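You operate a simulated robot arm through the tools that you are given. There is no shell and no other tool. Be economical: measure what you need, move in short steps, check, and stop when the job is done.

You run a simulated two-armed robot. Do the job below in one go: nothing can be reset, and whatever is moved stays where it is left.

Task
Close down the fitting table: selector off, crank wound back, chuck knob loose, jet put away.
Fine: steady the selector box and the jet block with the other hand; both stay where they stand. Crank back to its stop or just short of it, chuck knob about one turn out, the red jet into its own holder. Set down upright: what you pick out.
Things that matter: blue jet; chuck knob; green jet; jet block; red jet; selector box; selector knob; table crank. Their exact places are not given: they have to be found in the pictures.

It is judged by the outcome, as a careful person would: the job done as asked, and still so three seconds after it is handed in. It fails if anything else is knocked over, pushed out of place, dropped, spilled or broken.

Robot
Two 7-joint arms with two-finger parallel grippers on one trunk, on a base that drives. Base frame: it is fixed to the floor where the robot stands at the start and does not move with it; the origin is under the middle of the robot, x ahead of it, y to its left, z up. Lengths are in mm, angles in rad, forces in N, time in s.
The left shoulder is at the start at [110, 169, 1511], the right one opposite. With the tool pointing down near the work surface each hand reaches from about 420 to 740 mm from the robot's upright axis, wherever it stands, measured 20 degrees to its own side. Places, roughly: chuck knob [400, -100, 800]; selector knob [600, 0, 1000]; table crank [500, 100, 800]. Payload 1.57 kg a hand.
The tool frame of a hand sits at the grasp point between the pads (the TCP): z along the fingers, y along the line on which they close. The tips reach 30 mm beyond it. Largest opening 80 mm; finger width 17, thickness 12; the body of the gripper, 40 by 82 mm, starts 80 mm behind the TCP.
Orientation is told as [roll, pitch, yaw] about the base's x, y, z axes, in that order, counted from this pose: with the fingers straight down and closing along the base's y, the tool's x points along the base's -x, its y along +y and its z along -z.

Tools
- The arms move only by the tool send_rows. It takes "left_steps", "right_steps" or both (then of equal length, played together; a hand with none holds still); each is a list that holds one entry, the list of rows, each a list of 7 numbers: the shift along the base's x, y, z in units of 400 mm (1.0 is 400 mm), then the turn, a rotation vector about the base's x, y, z in units of 120 degrees (1.0 is 120 degrees), then the finger opening in mm, from 0 to 80. In form: [[[x, y, z, wx, wy, wz, jaw], ...]]. A call has 1 to 12 rows; each row is the pose to reach, as a shift and turn from the pose commanded when the call began. A call with a number of a shift or a turn outside -1 to 1 is refused whole. A row lasts 0.2 s, in which the tool goes at most 50 mm and 0.15 rad; a call with a longer step from one row to the next is refused whole, and so is a gripper value outside its range. Where a pose cannot be reached the arm comes as near as it can. A force on the tool above 80 N (or 10 N above the force at the start of the call, whichever is more), or a blocked arm, ends the call early, and 0.2 s more pass. Each finger travels about 72 mm/s and halts on what it meets, pressing with about 43 N; the grip force reading is that of the motor and also rises with nothing between the fingers. The clock runs only during rows and for 0.2 s after the last one: add rows that repeat a pose to give the fingers time. The reply holds the time, the measured pose of the TCP, the force on the tool along the base axes, the opening and the grip force, in the units named above and with some noise, with the torque about the TCP (base axes, N m) and any sound that the robot's microphone picked up.
- Cameras (640 x 400 px; columns grow to the right, rows downward): "scene" is now at [153.7, -3.9, 1688.5]; the picture's right is [-0.05, -1.00, 0.00], its down [-0.80, 0.04, -0.60] and it looks along [0.60, -0.03, -0.80] (base axes); focal length 288 px, centre (320, 200). "left" rides on the left gripper at [72, 7, -122] in its tool frame; the picture's right is [-0.09, 1.00, 0.00], its down [-0.84, -0.08, -0.54] and it looks along [-0.54, -0.05, 0.84] (tool axes); focal length 238 px, centre (320, 200). "right" rides on the right gripper at [72, -7, -122] in its tool frame; the picture's right is [0.09, 1.00, 0.00], its down [-0.84, 0.08, -0.54] and it looks along [-0.54, 0.05, 0.84] (tool axes); focal length 238 px, centre (320, 200).
- snapshot(camera): a new picture of that camera. No time passes.
- raise_lower(by): slides the trunk up (or, below 0, down) by that many mm; the arms and the scene camera ride with it, the base frame stays. It gives what a move gives, with no picture.
- drive_base(legs): drives the robot by 1 to 6 legs, each [ahead, left, turn to the left] in mm, mm and rad, along the robot's own axes; the way and the turn of a leg run together, so that a leg with both is an arc; at most 1500 mm and 3.142 rad a leg. The arms and the cameras ride along, it lands a little off, and it stops where it bumps. It gives what a move gives.
- aim_head(pan, tilt): turns the head with the scene camera to pan (to the left, within 1.501 rad either way) and tilt (down, from -0.506 to 1.204), counted from straight ahead of the robot. It gives what a move gives.
- probe_pixels(camera, pixels): for up to 12 pixels [column, row] of the newest picture of that camera ("zoom" is the newest enlarged one), the place [x, y, z] in the base frame of the surface seen there, good to about 3 mm. No time passes.
- enlarge(camera, box): a new picture of the part [left, top, right, bottom] of that camera's present view, enlarged. No time passes.
- hand_in(): hands the job in; it is judged then, once.

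Keep the steps short. Do not move on a guess: measure, check each grasp and each placing, and mend mistakes. In all there are 80 turns and 78 pictures (those below and enlarged ones count). Leave the grippers open and the arms clear of the work at the hand-in unless told otherwise, and finish with a single line.

The tools are called by a JSON object that holds its "fn" and its "kwargs". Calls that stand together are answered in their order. send_rows: Moves the arms, as the interface text tells. Its arguments: {"type":"object","properties":{"left_steps":{"type":"array","items":{"type":"array","items":{"type":"array","items":{"type":"number"}}}},"right_steps":{"type":"array","items":{"type":"array","items":{"type":"array","items":{"type":"number"}}}}},"required":[]} The other tools are called the same way: raise_lower (by) slides the trunk up or down; drive_base (legs) drives the base; aim_head (pan, tilt) turns the head that bears the scene camera; snapshot (camera) takes a picture; probe_pixels (camera, pixels) gives the place of the surface under pixels of a picture; enlarge (camera, box) takes an enlarged picture of a part of a camera's view; hand_in () hands the job in.

At the start:

```text
clock: 0.0
left_tool_pos: [695.4, 149.0, 1268.1]
left_ee_rot: [0.001, 0.001, 0.002]
left_ft_force: [-0.1, -0.1, -0.7]
left_ft_torque: [0.01, -0.03, 0.04]
left_width: 80.0
left_gripper_force: 0.1
right_tool_pos: [433.7, -361.7, 1000.0]
right_ee_rot: [-0.001, 0.0, -0.001]
right_ft_force: [1.1, -0.4, 0.1]
right_ft_torque: [-0.02, -0.01, -0.01]
right_width: 80.1
right_gripper_force: 0.1
trunk travel left (down, up): [-825.0, 65.0]
robot x, y, heading: [-0.9, 0.7, -0.0]
head pan, tilt: [-0.052, 0.929]
```

scene: 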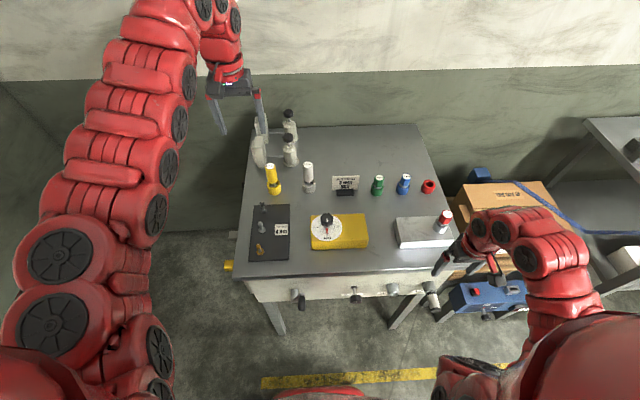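
right: 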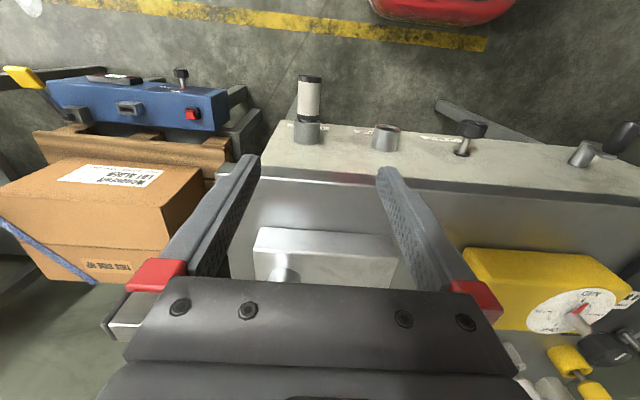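
left: 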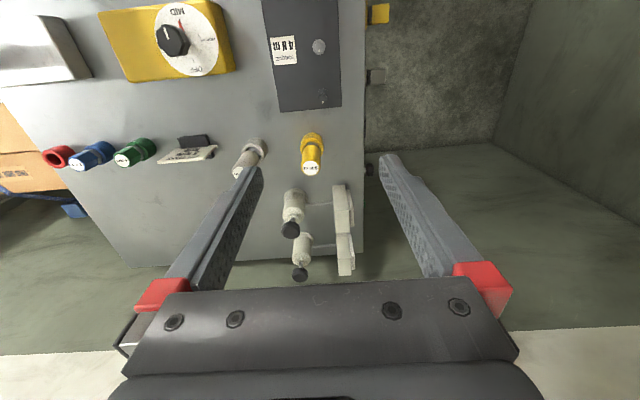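

I see a table with a yellow selector box near (338,231), a silver block with a red jet near (425,230), holders at the back, and fittings on the front face. I'll enlarge these for detail.

{"fn": "enlarge", "kwargs": {"camera": "scene", "box": [230, 150, 470, 310]}}

{"fn": "enlarge", "kwargs": {"camera": "scene", "box": [330, 160, 470, 250]}}

{"fn": "enlarge", "kwargs": {"camera": "right", "box": [250, 50, 640, 290]}}

{"fn": "enlarge", "kwargs": {"camera": "scene", "box": [220, 255, 460, 335]}}

```text
2.50 times, centred on (350, 230) of scene
```

zoom: 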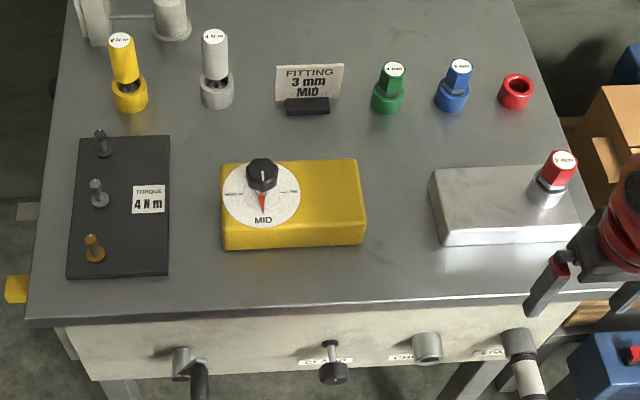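

```text
4.44 times, centred on (400, 205) of scene
```

zoom: 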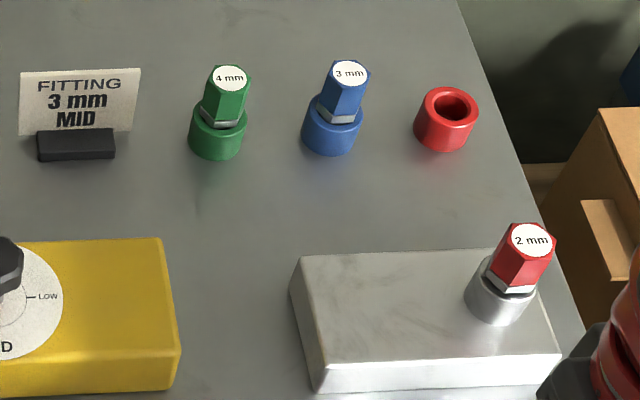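

```text
1.64 times, centred on (445, 170) of right
```

zoom: 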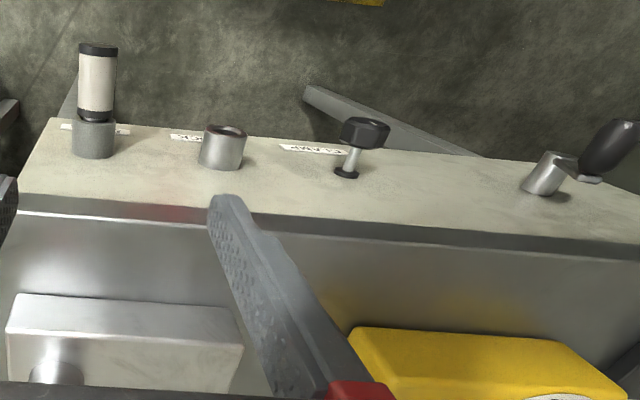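

```text
2.67 times, centred on (340, 295) of scene
```

zoom: 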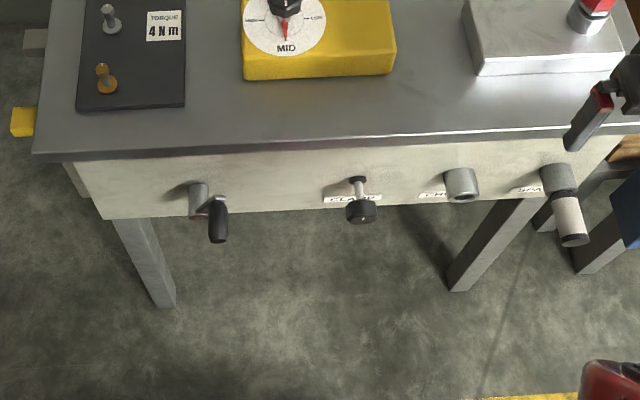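

Now measure key points from the scene picture.

{"fn": "snapshot", "kwargs": {"camera": "scene"}}

{"fn": "probe_pixels", "kwargs": {"camera": "scene", "pixels": [[326, 217], [313, 222], [367, 220], [365, 246], [446, 214], [441, 226], [400, 243], [428, 187], [404, 178], [378, 180], [350, 210], [412, 222]]}}

{"fn": "probe_pixels", "kwargs": {"camera": "zoom", "pixels": [[198, 188], [218, 200], [217, 236], [361, 212], [358, 183], [460, 170], [462, 196], [568, 208], [557, 176], [575, 238], [300, 170], [300, 205]]}}

{"fn": "enlarge", "kwargs": {"camera": "scene", "box": [330, 275, 450, 325]}}

{"fn": "enlarge", "kwargs": {"camera": "scene", "box": [305, 205, 355, 240]}}

```text
70 pictures are left
```

scene: 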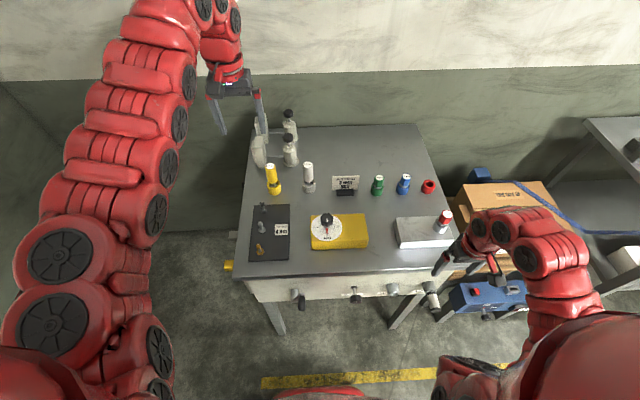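

```text
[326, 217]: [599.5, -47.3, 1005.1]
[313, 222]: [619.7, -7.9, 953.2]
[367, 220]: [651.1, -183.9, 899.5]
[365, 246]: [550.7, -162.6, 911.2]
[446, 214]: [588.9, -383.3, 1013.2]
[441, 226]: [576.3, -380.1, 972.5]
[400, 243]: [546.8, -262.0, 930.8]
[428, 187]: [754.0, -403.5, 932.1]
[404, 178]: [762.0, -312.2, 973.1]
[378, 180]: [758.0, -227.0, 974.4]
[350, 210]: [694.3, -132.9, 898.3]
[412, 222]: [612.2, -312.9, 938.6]
```

```text
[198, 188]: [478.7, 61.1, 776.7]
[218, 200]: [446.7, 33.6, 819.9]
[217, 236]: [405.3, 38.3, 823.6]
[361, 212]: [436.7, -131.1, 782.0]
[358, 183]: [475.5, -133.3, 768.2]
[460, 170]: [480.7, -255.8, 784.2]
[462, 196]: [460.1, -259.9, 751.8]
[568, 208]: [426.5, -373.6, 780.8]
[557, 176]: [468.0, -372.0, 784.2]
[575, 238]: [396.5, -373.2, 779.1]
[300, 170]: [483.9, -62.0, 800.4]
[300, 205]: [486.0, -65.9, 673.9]
```

```text
5.33 times, centred on (390, 300) of scene
```

zoom: 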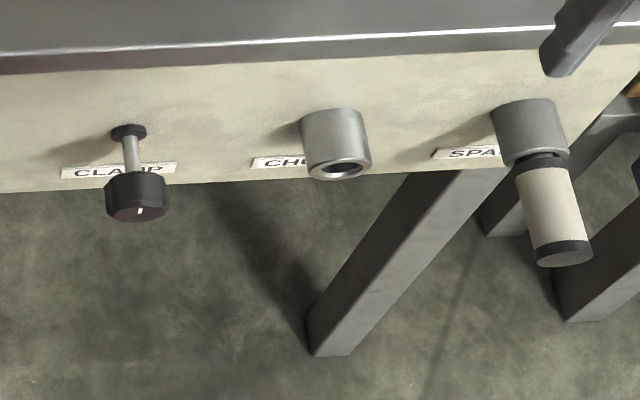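

```text
11.43 times, centred on (330, 222) of scene
```

zoom: 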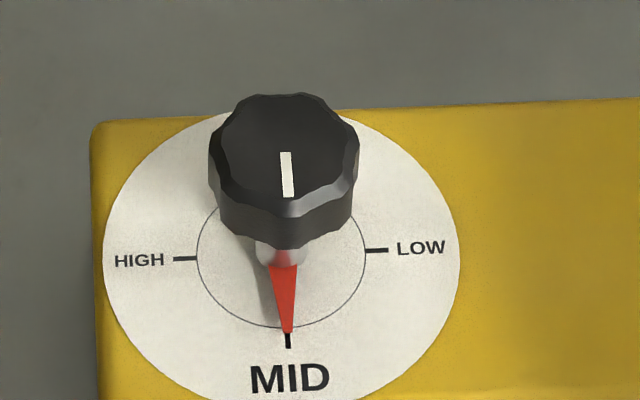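

The selector points at MID, with OFF on the far side; the red 2 mm jet sits in the silver block, and its red holder is empty. First I raise the right hand 160 mm clear, so I can drive closer.

{"fn": "send_rows", "kwargs": {"right_steps": [[[0, 0, 0.1, 0, 0, 0, 80], [0, 0, 0.2, 0, 0, 0, 80], [0, 0, 0.3, 0, 0, 0, 80], [0, 0, 0.4, 0, 0, 0, 80]]]}}

{"fn": "drive_base", "kwargs": {"legs": [[0, -200, 0]]}}

{"fn": "drive_base", "kwargs": {"legs": [[90, 0, 0]]}}

{"fn": "snapshot", "kwargs": {"camera": "scene"}}

```text
clock: 1.0
left_tool_pos: [695.9, 149.5, 1268.8]
left_ee_rot: [-0.001, 0.0, 0.0]
left_ft_force: [-0.1, -0.3, -0.1]
left_ft_torque: [-0.02, -0.03, -0.02]
left_width: 80.0
left_gripper_force: 0.0
right_tool_pos: [385.7, -328.3, 1095.5]
right_ee_rot: [0.039, -0.082, -0.04]
right_ft_force: [-2.1, 0.7, -0.4]
right_ft_torque: [-0.12, -0.15, -0.01]
right_width: 80.0
right_gripper_force: 0.1
right hand out of reach, approached as far as the arm can: row 1, 2, 3, 4
trunk travel left (down, up): [-825.0, 65.0]
robot x, y, heading: [3.0, 5.9, 0.006]
head pan, tilt: [-0.052, 0.929]
```

```text
clock: 2.6
left_tool_pos: [696.6, -47.7, 1268.0]
left_ee_rot: [-0.001, -0.002, 0.006]
left_ft_force: [0.1, -0.8, -0.1]
left_ft_torque: [0.0, 0.01, -0.01]
left_width: 80.0
left_gripper_force: 0.0
right_tool_pos: [387.4, -524.9, 1094.9]
right_ee_rot: [0.038, -0.076, -0.032]
right_ft_force: [-0.4, -0.4, -0.1]
right_ft_torque: [-0.01, -0.04, 0.01]
right_width: 79.9
right_gripper_force: 0.0
trunk travel left (down, up): [-825.0, 65.0]
robot x, y, heading: [-0.7, -201.8, 0.007]
head pan, tilt: [-0.052, 0.929]
```

```text
clock: 3.7
left_tool_pos: [786.0, -47.5, 1269.4]
left_ee_rot: [0.001, -0.001, 0.009]
left_ft_force: [-1.0, -1.2, -0.7]
left_ft_torque: [0.03, 0.0, -0.03]
left_width: 79.9
left_gripper_force: 0.1
right_tool_pos: [478.3, -526.0, 1095.1]
right_ee_rot: [0.039, -0.077, -0.031]
right_ft_force: [-0.4, 0.6, 0.8]
right_ft_torque: [0.0, 0.02, 0.01]
right_width: 80.0
right_gripper_force: 0.0
trunk travel left (down, up): [-825.0, 65.0]
robot x, y, heading: [96.7, -197.3, 0.008]
head pan, tilt: [-0.052, 0.929]
```

```text
67 pictures are left
```

scene: 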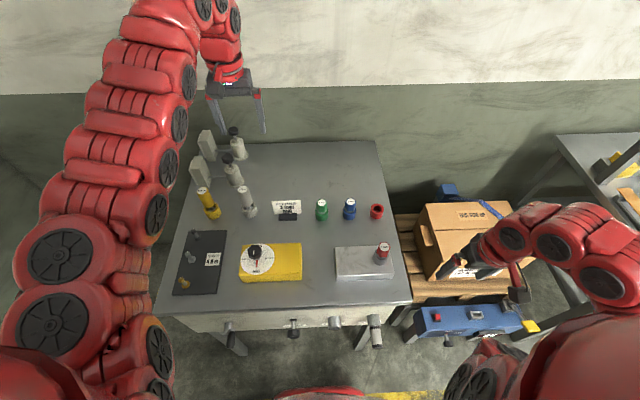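

The robot now stands well placed. I enlarge the selector box and the jet block and measure their edges.

{"fn": "enlarge", "kwargs": {"camera": "scene", "box": [225, 225, 321, 285]}}

{"fn": "probe_pixels", "kwargs": {"camera": "zoom", "pixels": [[505, 125], [505, 340], [110, 360], [260, 140], [200, 180], [200, 110], [480, 250], [120, 200], [505, 365], [300, 260], [350, 120], [350, 340]]}}

{"fn": "enlarge", "kwargs": {"camera": "scene", "box": [325, 225, 421, 285]}}

{"fn": "probe_pixels", "kwargs": {"camera": "zoom", "pixels": [[385, 137], [385, 175], [385, 200], [80, 150], [100, 320], [440, 310], [420, 180], [200, 240], [360, 180], [385, 230]]}}

```text
6.67 times, centred on (273, 255) of scene
```

zoom: 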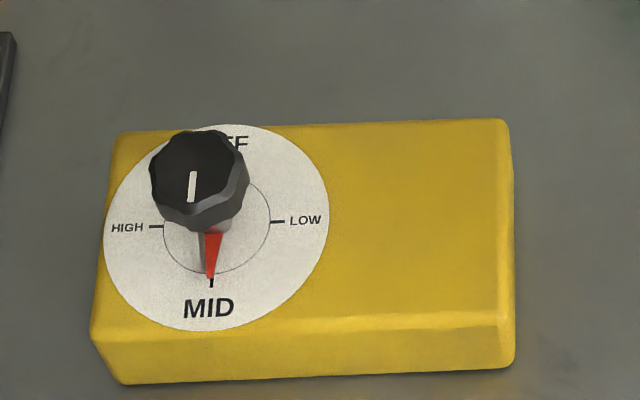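

```text
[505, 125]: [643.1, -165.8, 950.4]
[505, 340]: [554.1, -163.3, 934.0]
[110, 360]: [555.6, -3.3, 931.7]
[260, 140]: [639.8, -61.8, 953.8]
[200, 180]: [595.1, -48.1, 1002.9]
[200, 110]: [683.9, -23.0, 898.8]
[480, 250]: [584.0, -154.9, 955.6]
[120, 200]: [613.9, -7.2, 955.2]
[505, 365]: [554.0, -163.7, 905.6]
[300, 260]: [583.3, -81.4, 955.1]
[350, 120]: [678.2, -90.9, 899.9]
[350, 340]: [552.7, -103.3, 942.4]
```

```text
6.67 times, centred on (373, 255) of scene
```

zoom: 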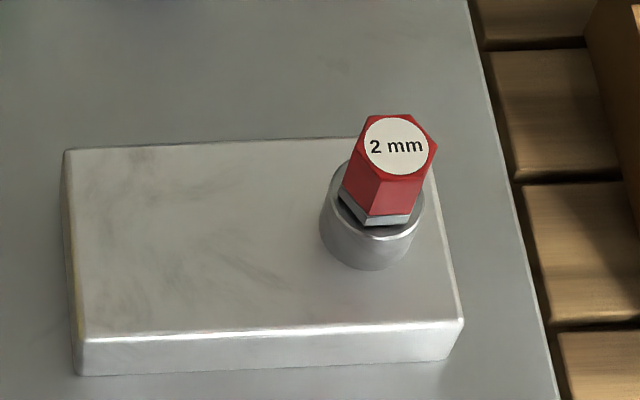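

```text
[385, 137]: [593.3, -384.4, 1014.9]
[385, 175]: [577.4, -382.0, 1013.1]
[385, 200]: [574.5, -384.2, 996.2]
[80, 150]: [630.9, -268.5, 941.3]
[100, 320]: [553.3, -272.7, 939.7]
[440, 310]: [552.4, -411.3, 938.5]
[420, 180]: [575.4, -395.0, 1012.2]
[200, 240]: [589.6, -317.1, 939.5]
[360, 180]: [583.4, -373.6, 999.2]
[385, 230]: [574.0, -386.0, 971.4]
```

The box spans x 553–645, y −3…−167, top z 955; knob centre about (599,−48), top 1004. The box is too wide to grip, so I'll press on its right end with the right hand. I bring it over the box, high up, leaning right.

{"fn": "send_rows", "kwargs": {"right_steps": [[[0.025, 0.1, 0, 0.02, 0, 0, 60], [0.05, 0.2, 0, 0.04, 0, 0, 50], [0.1, 0.3, 0, 0.06, 0, 0, 40], [0.15, 0.4, 0, 0.09, 0, 0, 40], [0.2, 0.5, 0, 0.12, 0, 0, 40], [0.25, 0.6, 0, 0.15, 0, 0, 40], [0.3, 0.7, 0, 0.17, 0, 0, 40], [0.3, 0.8, 0, 0.17, 0, 0, 40]]]}}

```text
clock: 5.5
left_tool_pos: [787.8, -47.5, 1268.2]
left_ee_rot: [0.0, 0.002, 0.008]
left_ft_force: [-0.2, -0.1, -0.1]
left_ft_torque: [-0.04, -0.02, -0.01]
left_width: 79.8
left_gripper_force: 0.0
right_tool_pos: [601.2, -205.3, 1094.7]
right_ee_rot: [0.395, -0.061, -0.058]
right_ft_force: [0.2, 0.0, 0.5]
right_ft_torque: [-0.02, 0.01, 0.02]
right_width: 39.7
right_gripper_force: 0.1
trunk travel left (down, up): [-825.0, 65.0]
robot x, y, heading: [94.8, -201.6, 0.007]
head pan, tilt: [-0.052, 0.929]
```

Right hand is where commanded. Now closed fingers go to just above the box's right end (TCP ≈ (600,−157,1002)); meanwhile the left hand moves above the knob and yaws −70°.

{"fn": "send_rows", "kwargs": {"right_steps": [[[0, 0.06, 0, 0, 0, 0, 20], [0, 0.12, 0, 0, 0, 0, 0], [0, 0.12, -0.1, 0, 0, 0, 0], [0, 0.12, -0.2, 0, 0, 0, 0], [0, 0.12, -0.23, 0, 0, 0, 0], [0, 0.12, -0.23, 0, 0, 0, 0], [0, 0.12, -0.23, 0, 0, 0, 0], [0, 0.12, -0.23, 0, 0, 0, 0], [0, 0.12, -0.23, 0, 0, 0, 0], [0, 0.12, -0.23, 0, 0, 0, 0]]], "left_steps": [[[-0.09, 0, 0, 0, 0, -0.06, 80], [-0.18, 0, 0, 0, 0, -0.12, 80], [-0.27, 0, 0, 0, 0, -0.18, 80], [-0.36, 0, 0, 0, 0, -0.24, 80], [-0.45, 0, 0, 0, 0, -0.3, 80], [-0.47, 0, -0.1, 0, 0, -0.36, 80], [-0.47, 0, -0.2, 0, 0, -0.42, 80], [-0.47, 0, -0.3, 0, 0, -0.48, 80], [-0.47, 0, -0.4, 0, 0, -0.54, 80], [-0.47, 0, -0.42, 0, 0, -0.58, 80]]]}}

{"fn": "snapshot", "kwargs": {"camera": "scene"}}

```text
clock: 7.7
left_tool_pos: [734.0, -57.1, 1214.7]
left_ee_rot: [0.027, -0.044, -0.859]
left_ft_force: [0.2, 0.1, 0.2]
left_ft_torque: [0.03, -0.02, 0.03]
left_width: 79.9
left_gripper_force: 0.1
left hand out of reach, approached as far as the arm can: row 1, 2, 3, 4, 5, 6, 7, 8, 9, 10
right_tool_pos: [598.2, -158.5, 1001.1]
right_ee_rot: [0.395, -0.064, -0.054]
right_ft_force: [-0.3, -0.2, -0.1]
right_ft_torque: [0.02, 0.01, 0.03]
right_width: 0.1
right_gripper_force: 21.0
trunk travel left (down, up): [-825.0, 65.0]
robot x, y, heading: [92.3, -202.0, 0.005]
head pan, tilt: [-0.052, 0.929]
```

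```text
64 pictures are left
```

scene: 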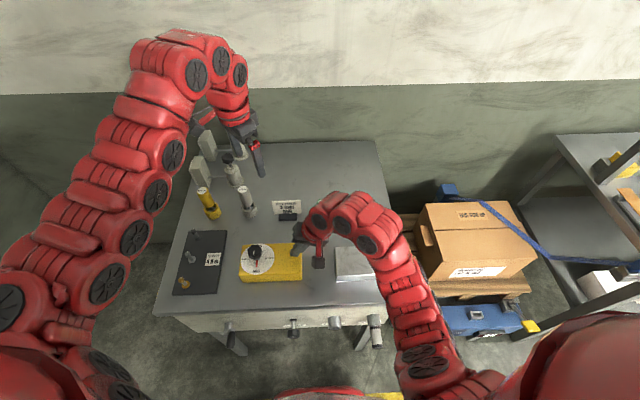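

Left was limited by reach at that height, so I go down diagonally toward the knob.

{"fn": "send_rows", "kwargs": {"left_steps": [[[-0.01, 0.0, -0.09, 0, 0, 0, 80], [-0.04, 0.005, -0.18, 0, 0, 0, 80], [-0.1, 0.01, -0.27, 0, 0, 0, 80], [-0.17, 0.015, -0.32, 0, 0, 0, 80], [-0.25, 0.02, -0.35, 0, 0, 0, 80], [-0.33, 0.022, -0.37, 0, 0, 0, 80]]]}}

```text
clock: 9.1
left_tool_pos: [735.0, -57.6, 1213.9]
left_ee_rot: [0.026, -0.041, -0.857]
left_ft_force: [0.7, 0.1, -0.9]
left_ft_torque: [0.0, 0.0, -0.03]
left_width: 79.9
left_gripper_force: 0.1
left hand out of reach, approached as far as the arm can: row 1, 2, 3, 4, 5, 6
right_tool_pos: [598.0, -158.1, 999.7]
right_ee_rot: [0.397, -0.061, -0.055]
right_ft_force: [-0.6, 0.5, -0.4]
right_ft_torque: [0.03, 0.01, 0.0]
right_width: 0.2
right_gripper_force: 21.1
trunk travel left (down, up): [-825.0, 65.0]
robot x, y, heading: [91.7, -202.8, 0.007]
head pan, tilt: [-0.052, 0.929]
```

No motion: probably the yaw is at a wrist limit. I turn it back toward zero and try the descent again.

{"fn": "send_rows", "kwargs": {"left_steps": [[[0, 0, 0, 0, 0, 0.07, 80], [0, 0, 0, 0, 0, 0.14, 80], [0, 0, 0, 0, 0, 0.21, 80], [-0.01, 0.0, -0.09, 0, 0, 0.28, 80], [-0.04, 0.005, -0.18, 0, 0, 0.35, 80], [-0.1, 0.01, -0.25, 0, 0, 0.41, 80], [-0.17, 0.015, -0.3, 0, 0, 0.41, 80], [-0.25, 0.02, -0.34, 0, 0, 0.41, 80], [-0.33, 0.022, -0.37, 0, 0, 0.41, 80]]]}}

```text
clock: 11.1
left_tool_pos: [754.4, -5.4, 1113.9]
left_ee_rot: [0.027, -0.043, -0.139]
left_ft_force: [-0.1, -0.7, 0.4]
left_ft_torque: [0.01, 0.01, -0.01]
left_width: 79.7
left_gripper_force: 0.0
left hand out of reach, approached as far as the arm can: row 2, 4, 5, 6, 7, 8, 9
right_tool_pos: [599.3, -158.6, 1000.2]
right_ee_rot: [0.397, -0.06, -0.056]
right_ft_force: [1.0, 0.6, -0.6]
right_ft_torque: [0.02, 0.02, 0.0]
right_width: 0.0
right_gripper_force: 21.6
trunk travel left (down, up): [-825.0, 65.0]
robot x, y, heading: [94.8, -201.9, 0.007]
head pan, tilt: [-0.052, 0.929]
```

{"fn": "snapshot", "kwargs": {"camera": "scene"}}

{"fn": "snapshot", "kwargs": {"camera": "left"}}

{"fn": "probe_pixels", "kwargs": {"camera": "scene", "pixels": [[243, 189], [203, 190], [226, 158], [288, 202], [196, 233]]}}

```text
63 pictures are left
```

scene: 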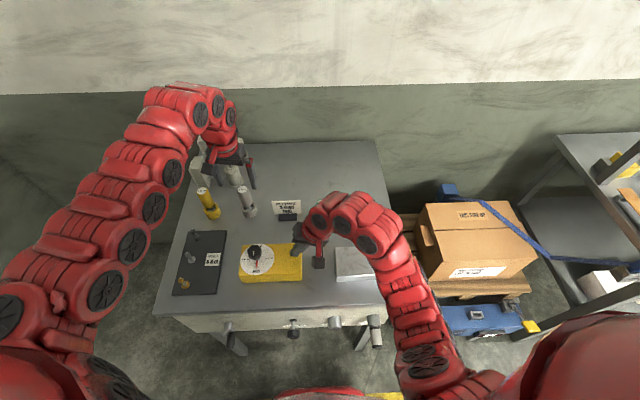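

```text
62 pictures are left
```

left: 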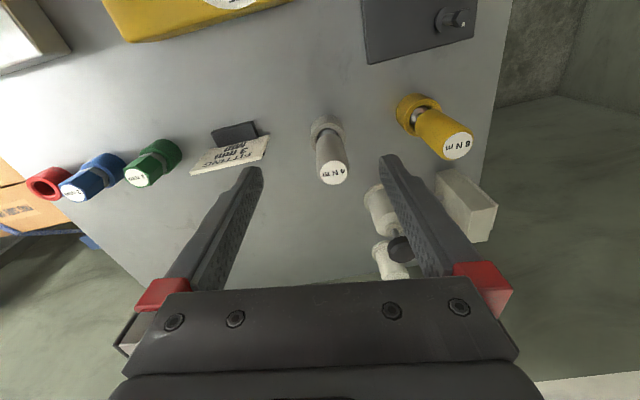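

```text
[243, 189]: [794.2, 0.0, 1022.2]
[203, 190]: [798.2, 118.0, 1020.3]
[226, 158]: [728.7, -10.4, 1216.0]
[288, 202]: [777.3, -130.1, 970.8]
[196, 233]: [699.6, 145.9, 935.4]
```

The drivers' tops are at z 1022, below my fingertips (1084). I step toward the knob in small increments with the yaw kept.

{"fn": "send_rows", "kwargs": {"left_steps": [[[-0.05, 0.0, -0.05, 0, 0, 0.03, 80], [-0.12, 0.0, -0.08, 0, 0, 0.06, 80], [-0.2, 0.0, -0.1, 0, 0, 0.06, 80], [-0.28, -0.03, -0.12, 0, 0, 0.06, 80], [-0.36, -0.08, -0.12, 0, 0, 0.06, 80], [-0.39, -0.11, -0.12, 0, 0, 0.06, 80]]]}}

```text
clock: 12.5
left_tool_pos: [754.6, -4.5, 1115.1]
left_ee_rot: [0.027, -0.044, -0.14]
left_ft_force: [0.2, 0.2, 1.0]
left_ft_torque: [0.0, 0.02, 0.0]
left_width: 80.0
left_gripper_force: 0.0
left hand out of reach, approached as far as the arm can: row 1, 2, 3, 4, 5, 6
right_tool_pos: [597.9, -158.8, 1000.7]
right_ee_rot: [0.397, -0.062, -0.057]
right_ft_force: [-0.6, -0.6, -0.5]
right_ft_torque: [0.01, 0.03, 0.0]
right_width: 0.3
right_gripper_force: 21.6
trunk travel left (down, up): [-825.0, 65.0]
robot x, y, heading: [94.0, -199.4, 0.009]
head pan, tilt: [-0.052, 0.929]
```

Still blocked. Test whether it can move out sideways (+y) to free the arm.

{"fn": "send_rows", "kwargs": {"left_steps": [[[0, 0.1, 0, 0, 0, 0.03, 80], [0, 0.2, 0, 0, 0, 0.06, 80], [-0.1, 0.25, 0, 0, 0, 0.06, 80], [-0.2, 0.25, -0.05, 0, 0, 0.06, 80], [-0.3, 0.25, -0.1, 0, 0, 0.06, 80]]]}}

```text
clock: 13.7
left_tool_pos: [676.2, 111.8, 1054.6]
left_ee_rot: [0.051, -0.076, -0.018]
left_ft_force: [-0.5, -0.2, 0.7]
left_ft_torque: [-0.05, -0.05, -0.02]
left_width: 79.8
left_gripper_force: 0.1
left hand out of reach, approached as far as the arm can: row 3, 4, 5
right_tool_pos: [597.7, -159.6, 1000.8]
right_ee_rot: [0.397, -0.061, -0.055]
right_ft_force: [-0.1, 0.3, 1.5]
right_ft_torque: [0.02, 0.0, 0.02]
right_width: 0.0
right_gripper_force: 21.5
trunk travel left (down, up): [-825.0, 65.0]
robot x, y, heading: [88.4, -200.7, 0.005]
head pan, tilt: [-0.052, 0.929]
```

It freed outward. Near and high is the limit, so I raise the trunk 60 mm to gain reach room close in, then approach the knob at a safe height.

{"fn": "raise_lower", "kwargs": {"by": 60}}

{"fn": "send_rows", "kwargs": {"left_steps": [[[-0.04, -0.08, -0.06, 0, 0, 0, 80], [-0.09, -0.16, -0.11, 0, 0, 0, 80], [-0.14, -0.25, -0.13, 0, 0, 0, 80], [-0.19, -0.34, -0.14, 0, 0, 0, 80], [-0.19, -0.4, -0.14, 0, 0, 0, 80]]]}}

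```text
clock: 14.7
left_tool_pos: [678.9, 112.2, 1114.3]
left_ee_rot: [0.051, -0.079, -0.02]
left_ft_force: [-0.6, 0.4, -0.5]
left_ft_torque: [0.0, 0.02, 0.02]
left_width: 80.1
left_gripper_force: 0.0
right_tool_pos: [599.1, -157.4, 1060.6]
right_ee_rot: [0.398, -0.062, -0.057]
right_ft_force: [-0.2, 0.2, -0.2]
right_ft_torque: [-0.01, -0.03, -0.06]
right_width: 0.1
right_gripper_force: 20.8
trunk travel left (down, up): [-885.0, 5.0]
robot x, y, heading: [93.4, -199.6, 0.008]
head pan, tilt: [-0.052, 0.929]
```

```text
clock: 15.9
left_tool_pos: [596.8, -45.8, 1058.8]
left_ee_rot: [0.051, -0.08, -0.019]
left_ft_force: [0.0, 0.2, -0.7]
left_ft_torque: [0.0, -0.03, -0.01]
left_width: 80.1
left_gripper_force: 0.0
right_tool_pos: [598.3, -158.5, 1059.9]
right_ee_rot: [0.395, -0.062, -0.055]
right_ft_force: [-0.3, 0.0, 0.1]
right_ft_torque: [0.01, 0.01, -0.01]
right_width: 0.0
right_gripper_force: 21.5
trunk travel left (down, up): [-885.0, 5.0]
robot x, y, heading: [92.1, -198.6, 0.008]
head pan, tilt: [-0.052, 0.929]
```

Left is above the knob. Level it and test yawing −60°; lower the right to just above the box.

{"fn": "send_rows", "kwargs": {"left_steps": [[[0, 0, 0, -0.024, 0.038, 0, 80], [0, 0, 0, -0.024, 0.038, -0.07, 80], [0, 0, 0, -0.024, 0.038, -0.14, 80], [0, 0, 0, -0.024, 0.038, -0.21, 80], [0, 0, 0, -0.024, 0.038, -0.28, 80], [0, 0, 0, -0.024, 0.038, -0.35, 80], [0, 0, 0, -0.024, 0.038, -0.42, 80], [0, 0, 0, -0.024, 0.038, -0.49, 80]]], "right_steps": [[[0, 0, -0.05, 0, 0, 0, 0], [0, 0, -0.1, 0, 0, 0, 0], [0, 0, -0.13, 0, 0, 0, 0], [0, 0, -0.14, 0, 0, 0, 0], [0, 0, -0.14, 0, 0, 0, 0], [0, 0, -0.14, 0, 0, 0, 0], [0, 0, -0.14, 0, 0, 0, 0], [0, 0, -0.14, 0, 0, 0, 0]]]}}

{"fn": "snapshot", "kwargs": {"camera": "left"}}

{"fn": "snapshot", "kwargs": {"camera": "scene"}}

```text
clock: 17.7
left_tool_pos: [602.2, -46.9, 1058.6]
left_ee_rot: [-0.026, -0.038, -1.042]
left_ft_force: [0.2, 0.1, -0.2]
left_ft_torque: [-0.01, 0.01, -0.02]
left_width: 80.1
left_gripper_force: 0.1
right_tool_pos: [597.6, -158.0, 1003.9]
right_ee_rot: [0.396, -0.062, -0.057]
right_ft_force: [-0.5, 1.0, -0.2]
right_ft_torque: [0.0, -0.04, 0.0]
right_width: 0.1
right_gripper_force: 21.0
trunk travel left (down, up): [-885.0, 5.0]
robot x, y, heading: [97.6, -199.1, 0.008]
head pan, tilt: [-0.052, 0.929]
```

```text
61 pictures are left
```

left: 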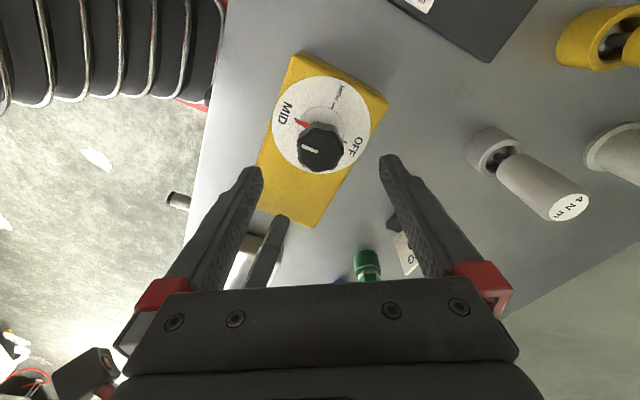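

```text
60 pictures are left
```

scene: 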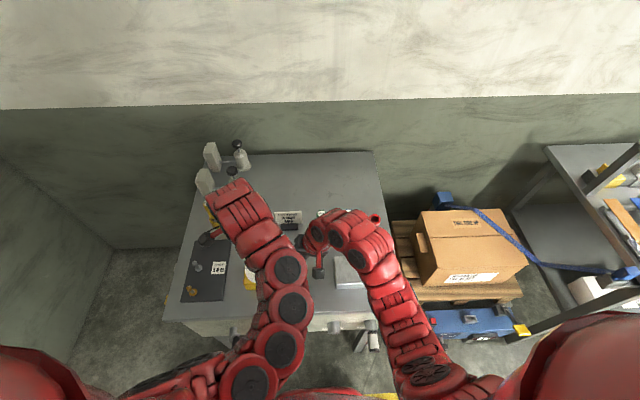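

The yaw works. Check knob centre in the left camera, pixel (318,146), and neighbours.

{"fn": "probe_pixels", "kwargs": {"camera": "left", "pixels": [[318, 147], [300, 147], [338, 147], [319, 130], [320, 168], [325, 112], [302, 123], [345, 160]]}}

{"fn": "enlarge", "kwargs": {"camera": "left", "box": [250, 60, 390, 200]}}

```text
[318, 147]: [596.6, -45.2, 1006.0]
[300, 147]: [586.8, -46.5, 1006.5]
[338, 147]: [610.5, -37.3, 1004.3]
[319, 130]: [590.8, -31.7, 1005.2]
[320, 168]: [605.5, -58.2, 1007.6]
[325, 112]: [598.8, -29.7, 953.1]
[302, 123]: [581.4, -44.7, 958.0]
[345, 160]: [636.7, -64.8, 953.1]
```

```text
2.86 times, centred on (320, 130) of left
```

zoom: 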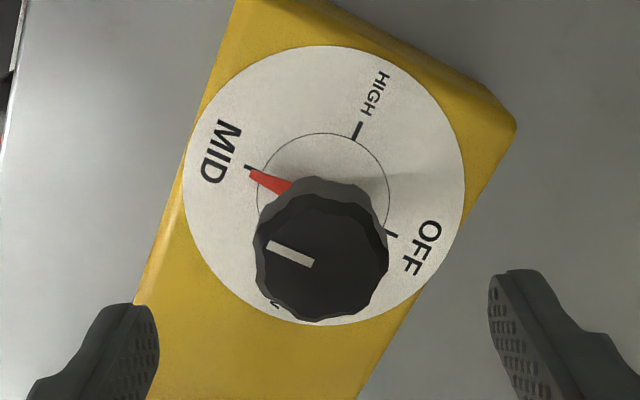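

Knob centre is (597.5,−45.5), top 1006. Next: lower left around the knob (TCP z 997, open) and bring the right tip to about contact.

{"fn": "send_rows", "kwargs": {"left_steps": [[[-0.01, 0.004, -0.04, 0.012, 0.018, 0, 80], [-0.01, 0.004, -0.09, 0.012, 0.018, 0, 80], [-0.01, 0.004, -0.14, 0.012, 0.018, 0, 80], [-0.01, 0.004, -0.153, 0.012, 0.018, 0, 80]]], "right_steps": [[[0, 0, -0.015, 0, 0, 0, 0], [0, 0, -0.025, 0, 0, 0, 0], [0, 0, -0.032, 0, 0, 0, 0], [0, 0, -0.037, 0, 0, 0, 0]]]}}

```text
clock: 18.7
left_tool_pos: [596.4, -45.6, 997.7]
left_ee_rot: [-0.047, 0.001, -1.042]
left_ft_force: [0.0, 0.3, -0.7]
left_ft_torque: [-0.04, 0.0, -0.02]
left_width: 80.1
left_gripper_force: 0.1
right_tool_pos: [600.0, -156.9, 989.0]
right_ee_rot: [0.396, -0.061, -0.056]
right_ft_force: [-0.1, 0.0, -0.4]
right_ft_torque: [0.0, 0.02, 0.02]
right_width: 0.0
right_gripper_force: 21.3
trunk travel left (down, up): [-885.0, 5.0]
robot x, y, heading: [89.0, -201.8, 0.007]
head pan, tilt: [-0.052, 0.929]
```

Left surrounds the knob. Now press the right tip down gently, a few mm at a time.

{"fn": "send_rows", "kwargs": {"right_steps": [[[0, 0, -0.005, 0, 0, 0, 0], [0, 0, -0.01, 0, 0, 0, 0], [0, 0, -0.015, 0, 0, 0, 0]]]}}

{"fn": "snapshot", "kwargs": {"camera": "right"}}

```text
clock: 19.5
left_tool_pos: [595.1, -46.1, 999.4]
left_ee_rot: [-0.048, 0.001, -1.04]
left_ft_force: [0.1, 0.0, -0.6]
left_ft_torque: [0.0, 0.0, -0.01]
left_width: 80.2
left_gripper_force: 0.1
right_tool_pos: [599.3, -158.6, 986.4]
right_ee_rot: [0.397, -0.071, -0.056]
right_ft_force: [0.6, -1.3, 26.2]
right_ft_torque: [0.0, 0.12, 0.0]
right_width: 0.1
right_gripper_force: 22.2
trunk travel left (down, up): [-885.0, 5.0]
robot x, y, heading: [91.5, -201.7, 0.007]
head pan, tilt: [-0.052, 0.929]
```

```text
58 pictures are left
```

right: 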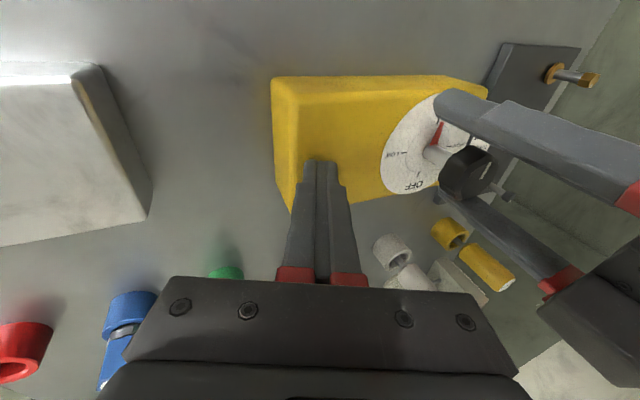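

Right presses with 26 N. Now close the left on the knob.

{"fn": "send_rows", "kwargs": {"left_steps": [[[0, 0, 0, 0, 0, 0, 60], [0, 0, 0, 0, 0, 0, 35], [0, 0, 0, 0, 0, 0, 25], [0, 0, 0, 0, 0, 0, 25]]]}}

```text
clock: 20.5
left_tool_pos: [596.3, -44.7, 999.2]
left_ee_rot: [-0.044, 0.003, -1.038]
left_ft_force: [9.1, 11.7, 3.7]
left_ft_torque: [0.74, -0.46, 0.01]
left_width: 37.3
left_gripper_force: 42.8
right_tool_pos: [599.0, -159.0, 986.9]
right_ee_rot: [0.398, -0.068, -0.056]
right_ft_force: [1.3, -5.1, 50.4]
right_ft_torque: [-0.02, 0.21, 0.0]
right_width: 0.0
right_gripper_force: 21.3
trunk travel left (down, up): [-885.0, 5.0]
robot x, y, heading: [91.5, -200.1, 0.008]
head pan, tilt: [-0.052, 0.929]
```

Gripped at 37 mm; a small sideways load suggests shifting about 2 mm. I ease that and turn CCW (MID→LOW) 90°.

{"fn": "send_rows", "kwargs": {"left_steps": [[[0.003, 0.004, 0, 0, 0, 0.03, 25], [0.003, 0.004, 0, 0, 0, 0.1, 25], [0.003, 0.004, 0, 0, 0, 0.17, 25], [0.003, 0.004, 0, 0, 0, 0.24, 25], [0.003, 0.004, 0, 0, 0, 0.31, 25], [0.003, 0.004, 0, 0, 0, 0.38, 25], [0.003, 0.004, 0, 0, 0, 0.45, 25], [0.003, 0.004, 0, 0, 0, 0.52, 25], [0.003, 0.004, 0, 0, 0, 0.59, 25], [0.003, 0.004, 0, 0, 0, 0.66, 25], [0.003, 0.004, 0, 0, 0, 0.72, 25], [0.003, 0.004, 0, 0, 0, 0.75, 25]]]}}

{"fn": "snapshot", "kwargs": {"camera": "left"}}

{"fn": "snapshot", "kwargs": {"camera": "right"}}

```text
clock: 23.1
left_tool_pos: [595.4, -46.4, 998.0]
left_ee_rot: [-0.052, 0.001, 0.529]
left_ft_force: [-6.8, -18.2, -1.5]
left_ft_torque: [0.49, 1.14, -0.05]
left_width: 37.4
left_gripper_force: 43.2
right_tool_pos: [595.5, -158.4, 986.4]
right_ee_rot: [0.401, -0.067, -0.053]
right_ft_force: [5.1, 9.8, 56.9]
right_ft_torque: [0.47, 0.18, -0.07]
right_width: 0.0
right_gripper_force: 21.1
trunk travel left (down, up): [-885.0, 5.0]
robot x, y, heading: [96.1, -200.5, 0.012]
head pan, tilt: [-0.052, 0.929]
```

```text
57 pictures are left
```

left: 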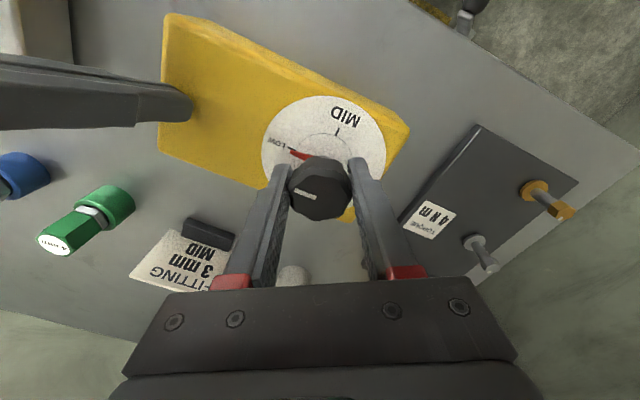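

```text
56 pictures are left
```

right: 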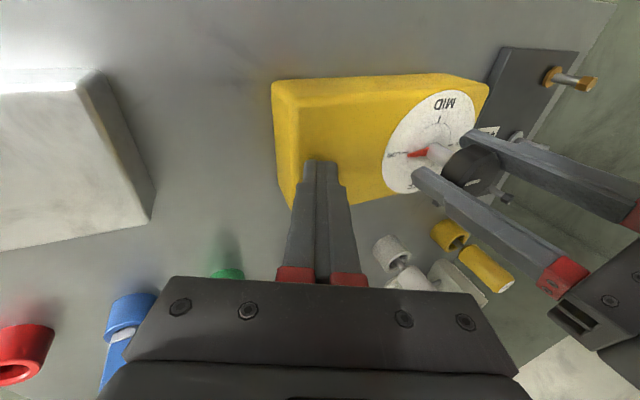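

The pointer is at LOW and the box has not moved. Open, turn the hand back −90° around the knob.

{"fn": "send_rows", "kwargs": {"left_steps": [[[0, 0, 0, 0, 0, 0, 60], [0, 0, 0, 0, 0, 0, 76], [0.002, 0.002, 0, 0.012, 0, -0.06, 76], [0.002, 0.002, 0, 0.024, 0, -0.13, 76], [0.002, 0.002, 0, 0.024, 0, -0.2, 76], [0.002, 0.002, 0, 0.024, 0, -0.27, 76], [0.002, 0.002, 0, 0.024, 0, -0.34, 76], [0.002, 0.002, 0, 0.024, 0, -0.41, 76], [0.002, 0.002, 0, 0.024, 0, -0.48, 76], [0.002, 0.002, 0, 0.024, 0, -0.55, 76], [0.002, 0.002, 0, 0.024, 0, -0.62, 76], [0.002, 0.002, 0, 0.024, 0, -0.69, 76]]]}}

```text
clock: 25.7
left_tool_pos: [596.5, -42.7, 999.1]
left_ee_rot: [0.0, 0.009, -0.916]
left_ft_force: [-1.2, 0.8, 0.3]
left_ft_torque: [0.0, -0.01, 0.01]
left_width: 75.9
left_gripper_force: 0.0
right_tool_pos: [594.7, -159.2, 986.8]
right_ee_rot: [0.398, -0.068, -0.056]
right_ft_force: [-0.4, -0.2, 58.3]
right_ft_torque: [0.13, 0.32, 0.02]
right_width: 0.2
right_gripper_force: 21.4
trunk travel left (down, up): [-885.0, 5.0]
robot x, y, heading: [92.0, -202.1, 0.01]
head pan, tilt: [-0.052, 0.929]
```

{"fn": "send_rows", "kwargs": {"left_steps": [[[0.002, -0.006, 0, 0, 0, 0, 50], [0.002, -0.006, 0, 0, 0, 0, 25], [0.002, -0.006, 0, 0, 0, 0, 25], [0.002, -0.006, 0, 0, 0, 0.07, 25], [0.002, -0.006, 0, 0, 0, 0.14, 25], [0.002, -0.006, 0, 0, 0, 0.21, 25], [0.002, -0.006, 0, 0, 0, 0.28, 25], [0.002, -0.006, 0, 0, 0, 0.35, 25], [0.002, -0.006, 0, 0, 0, 0.42, 25], [0.002, -0.006, 0, 0, 0, 0.49, 25], [0.002, -0.006, 0, 0, 0, 0.56, 25], [0.002, -0.006, 0, 0, 0, 0.63, 25]]]}}

{"fn": "send_rows", "kwargs": {"left_steps": [[[0, 0, 0, 0, 0, 0.06, 25], [0, 0, 0, 0, 0, 0.12, 25], [0, 0, 0, 0, 0, 0.12, 25]]]}}

{"fn": "snapshot", "kwargs": {"camera": "right"}}

{"fn": "snapshot", "kwargs": {"camera": "left"}}

```text
clock: 28.3
left_tool_pos: [594.9, -46.2, 1000.2]
left_ee_rot: [-0.006, 0.006, 0.409]
left_ft_force: [-2.5, 5.5, 27.8]
left_ft_torque: [0.16, 0.53, 0.02]
left_width: 37.2
left_gripper_force: 43.1
right_tool_pos: [594.3, -160.3, 986.8]
right_ee_rot: [0.396, -0.068, -0.056]
right_ft_force: [5.5, 0.4, 44.0]
right_ft_torque: [0.15, 0.08, 0.0]
right_width: 0.3
right_gripper_force: 21.1
trunk travel left (down, up): [-885.0, 5.0]
robot x, y, heading: [93.6, -201.3, 0.009]
head pan, tilt: [-0.052, 0.929]
```

```text
clock: 29.1
left_tool_pos: [595.0, -46.6, 1000.1]
left_ee_rot: [-0.006, 0.01, 0.657]
left_ft_force: [4.0, 6.8, 0.3]
left_ft_torque: [0.51, -0.44, -0.07]
left_width: 36.6
left_gripper_force: 43.3
right_tool_pos: [595.4, -158.5, 987.1]
right_ee_rot: [0.396, -0.066, -0.056]
right_ft_force: [-5.3, -6.0, 57.9]
right_ft_torque: [-0.07, 0.48, 0.06]
right_width: 0.3
right_gripper_force: 21.4
trunk travel left (down, up): [-885.0, 5.0]
robot x, y, heading: [96.3, -199.3, 0.006]
head pan, tilt: [-0.052, 0.929]
```

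```text
55 pictures are left
```

right: 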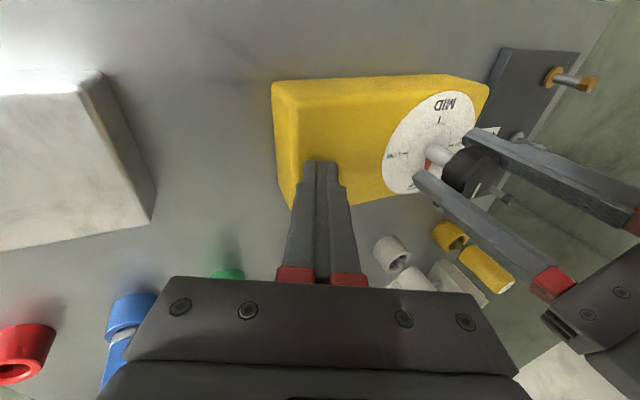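

```text
54 pictures are left
```

left: 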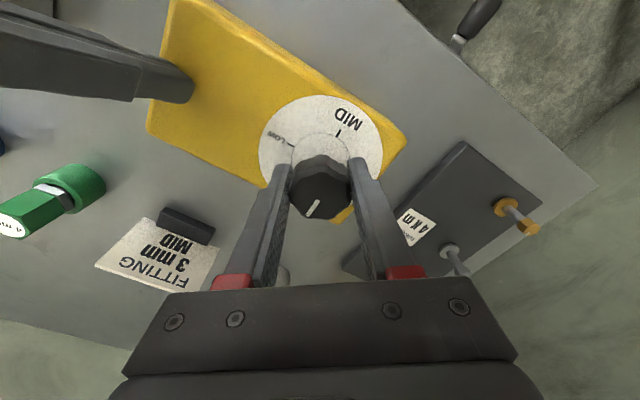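

The knob line is now near OFF. Open and lift the left, turn it out of the way and check the pointer; right still pressing.

{"fn": "send_rows", "kwargs": {"left_steps": [[[0, 0, 0, 0, 0, 0, 60], [0, 0, 0, 0, 0, 0, 76], [0, 0, 0.06, 0, 0, 0, 76], [0, 0, 0.14, 0, 0, 0, 76], [0.02, 0.1, 0.15, 0, 0, 0, 76], [0.05, 0.2, 0.15, 0, 0, -0.06, 76], [0.1, 0.3, 0.15, 0, 0, -0.12, 76], [0.13, 0.4, 0.16, 0, 0, -0.18, 76]]]}}

{"fn": "enlarge", "kwargs": {"camera": "scene", "box": [225, 225, 321, 285]}}

```text
clock: 30.9
left_tool_pos: [647.6, 113.3, 1063.8]
left_ee_rot: [-0.006, 0.007, 0.276]
left_ft_force: [0.7, 0.0, -0.6]
left_ft_torque: [-0.03, -0.01, -0.03]
left_width: 76.2
left_gripper_force: 0.0
right_tool_pos: [594.9, -159.4, 984.5]
right_ee_rot: [0.396, -0.07, -0.057]
right_ft_force: [-2.3, 0.6, 51.7]
right_ft_torque: [0.11, 0.33, 0.0]
right_width: 0.0
right_gripper_force: 21.7
trunk travel left (down, up): [-885.0, 5.0]
robot x, y, heading: [94.0, -201.5, 0.008]
head pan, tilt: [-0.052, 0.929]
```

```text
6.67 times, centred on (273, 255) of scene
```

zoom: 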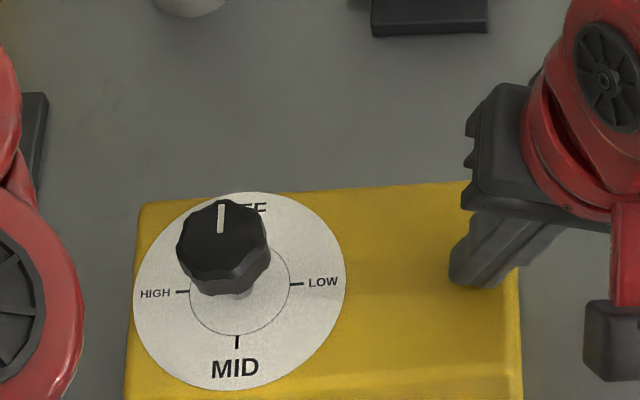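

{"fn": "enlarge", "kwargs": {"camera": "right", "box": [360, 70, 520, 220]}}

{"fn": "snapshot", "kwargs": {"camera": "left"}}

```text
2.67 times, centred on (440, 145) of right
```

zoom: 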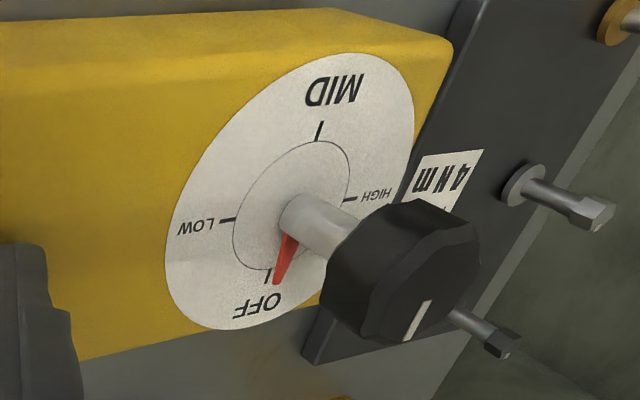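

```text
51 pictures are left
```

left: 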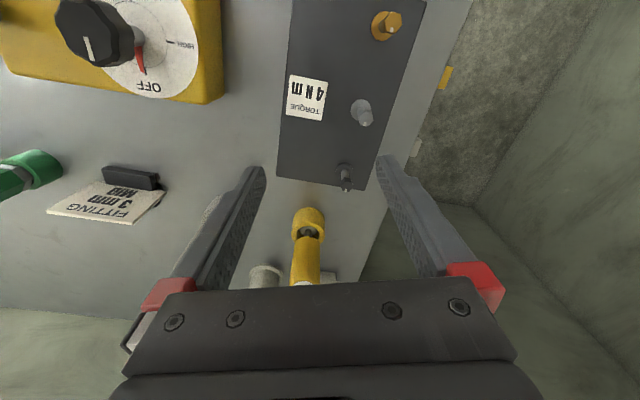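

The pointer is slightly past OFF toward HIGH. Measure the angle from ticks and pointer tip.

{"fn": "probe_pixels", "kwargs": {"camera": "zoom", "pixels": [[319, 130], [268, 274], [227, 220], [350, 200], [277, 282], [287, 245], [283, 262], [415, 330], [428, 303]]}}

{"fn": "enlarge", "kwargs": {"camera": "left", "box": [40, 0, 220, 110]}}

```text
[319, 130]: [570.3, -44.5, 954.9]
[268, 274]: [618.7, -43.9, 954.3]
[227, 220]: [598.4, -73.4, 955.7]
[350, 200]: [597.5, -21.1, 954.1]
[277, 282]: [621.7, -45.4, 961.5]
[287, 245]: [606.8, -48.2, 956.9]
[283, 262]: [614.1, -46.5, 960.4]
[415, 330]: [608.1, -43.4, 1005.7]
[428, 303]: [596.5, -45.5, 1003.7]
```

```text
3.56 times, centred on (130, 55) of left
```

zoom: 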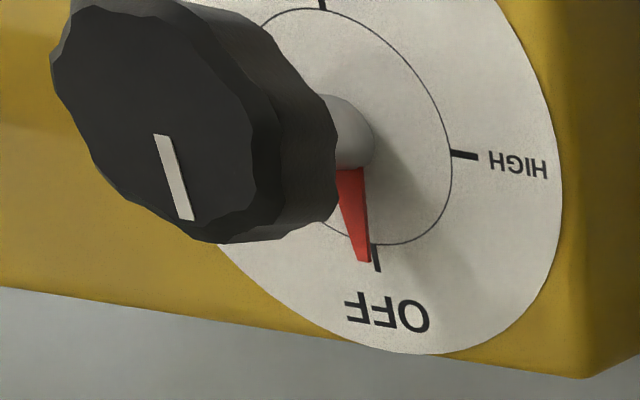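

Pointer tip at (621.7,−45.4) lies on the OFF tick (axis y≈−45): the selector is off. Now lift the right, level it, and shift the base 100 mm to the right for the jet.

{"fn": "send_rows", "kwargs": {"right_steps": [[[0, 0, 0.06, 0, 0, 0, 0], [0, 0, 0.14, -0.05, 0.01, 0, 0], [0, 0, 0.18, -0.11, 0.025, 0.015, 40], [0, 0, 0.2, -0.16, 0.033, 0.027, 70], [0, 0, 0.2, -0.19, 0.033, 0.027, 70]]], "left_steps": [[[0, 0.05, 0, 0, 0, -0.05, 60], [0, 0.1, 0, 0, 0, -0.1, 40], [0, 0.1, 0, 0, 0, -0.13, 20], [0, 0.1, 0, 0, 0, -0.13, 0], [0, 0.1, 0, 0, 0, -0.13, 0]]]}}

{"fn": "drive_base", "kwargs": {"legs": [[0, -100, 0]]}}

{"fn": "snapshot", "kwargs": {"camera": "scene"}}

{"fn": "enlarge", "kwargs": {"camera": "right", "box": [0, 0, 640, 400]}}

```text
clock: 32.1
left_tool_pos: [651.7, 153.7, 1060.9]
left_ee_rot: [-0.005, 0.01, 0.005]
left_ft_force: [-0.4, 0.6, -1.0]
left_ft_torque: [-0.03, -0.02, -0.02]
left_width: 0.0
left_gripper_force: 21.3
right_tool_pos: [597.6, -158.6, 1065.3]
right_ee_rot: [-0.004, 0.0, 0.014]
right_ft_force: [-0.4, -0.5, -0.5]
right_ft_torque: [-0.01, 0.0, -0.01]
right_width: 70.0
right_gripper_force: 0.1
trunk travel left (down, up): [-885.0, 5.0]
robot x, y, heading: [90.8, -201.3, 0.002]
head pan, tilt: [-0.052, 0.929]
```

```text
clock: 33.3
left_tool_pos: [651.0, 54.8, 1059.3]
left_ee_rot: [-0.003, 0.013, 0.008]
left_ft_force: [1.0, 0.3, -0.1]
left_ft_torque: [-0.02, 0.02, 0.0]
left_width: 0.0
left_gripper_force: 21.3
right_tool_pos: [598.4, -258.2, 1064.0]
right_ee_rot: [-0.001, -0.001, 0.017]
right_ft_force: [0.7, -0.1, -0.6]
right_ft_torque: [-0.03, -0.01, -0.02]
right_width: 69.9
right_gripper_force: 0.1
trunk travel left (down, up): [-885.0, 5.0]
robot x, y, heading: [94.5, -298.9, 0.01]
head pan, tilt: [-0.052, 0.929]
```

```text
49 pictures are left
```

scene: 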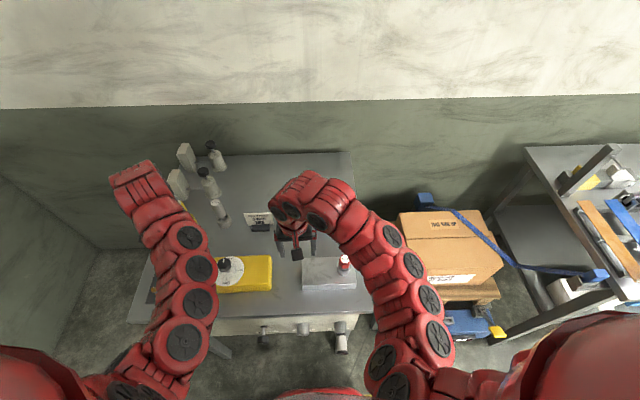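

```text
1.00 times, centred on (320, 200) of right (not enlarged: the box is as wide or as high as the picture)
```

zoom: 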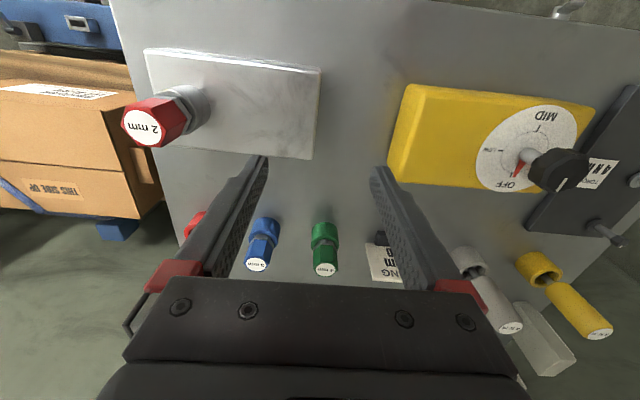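

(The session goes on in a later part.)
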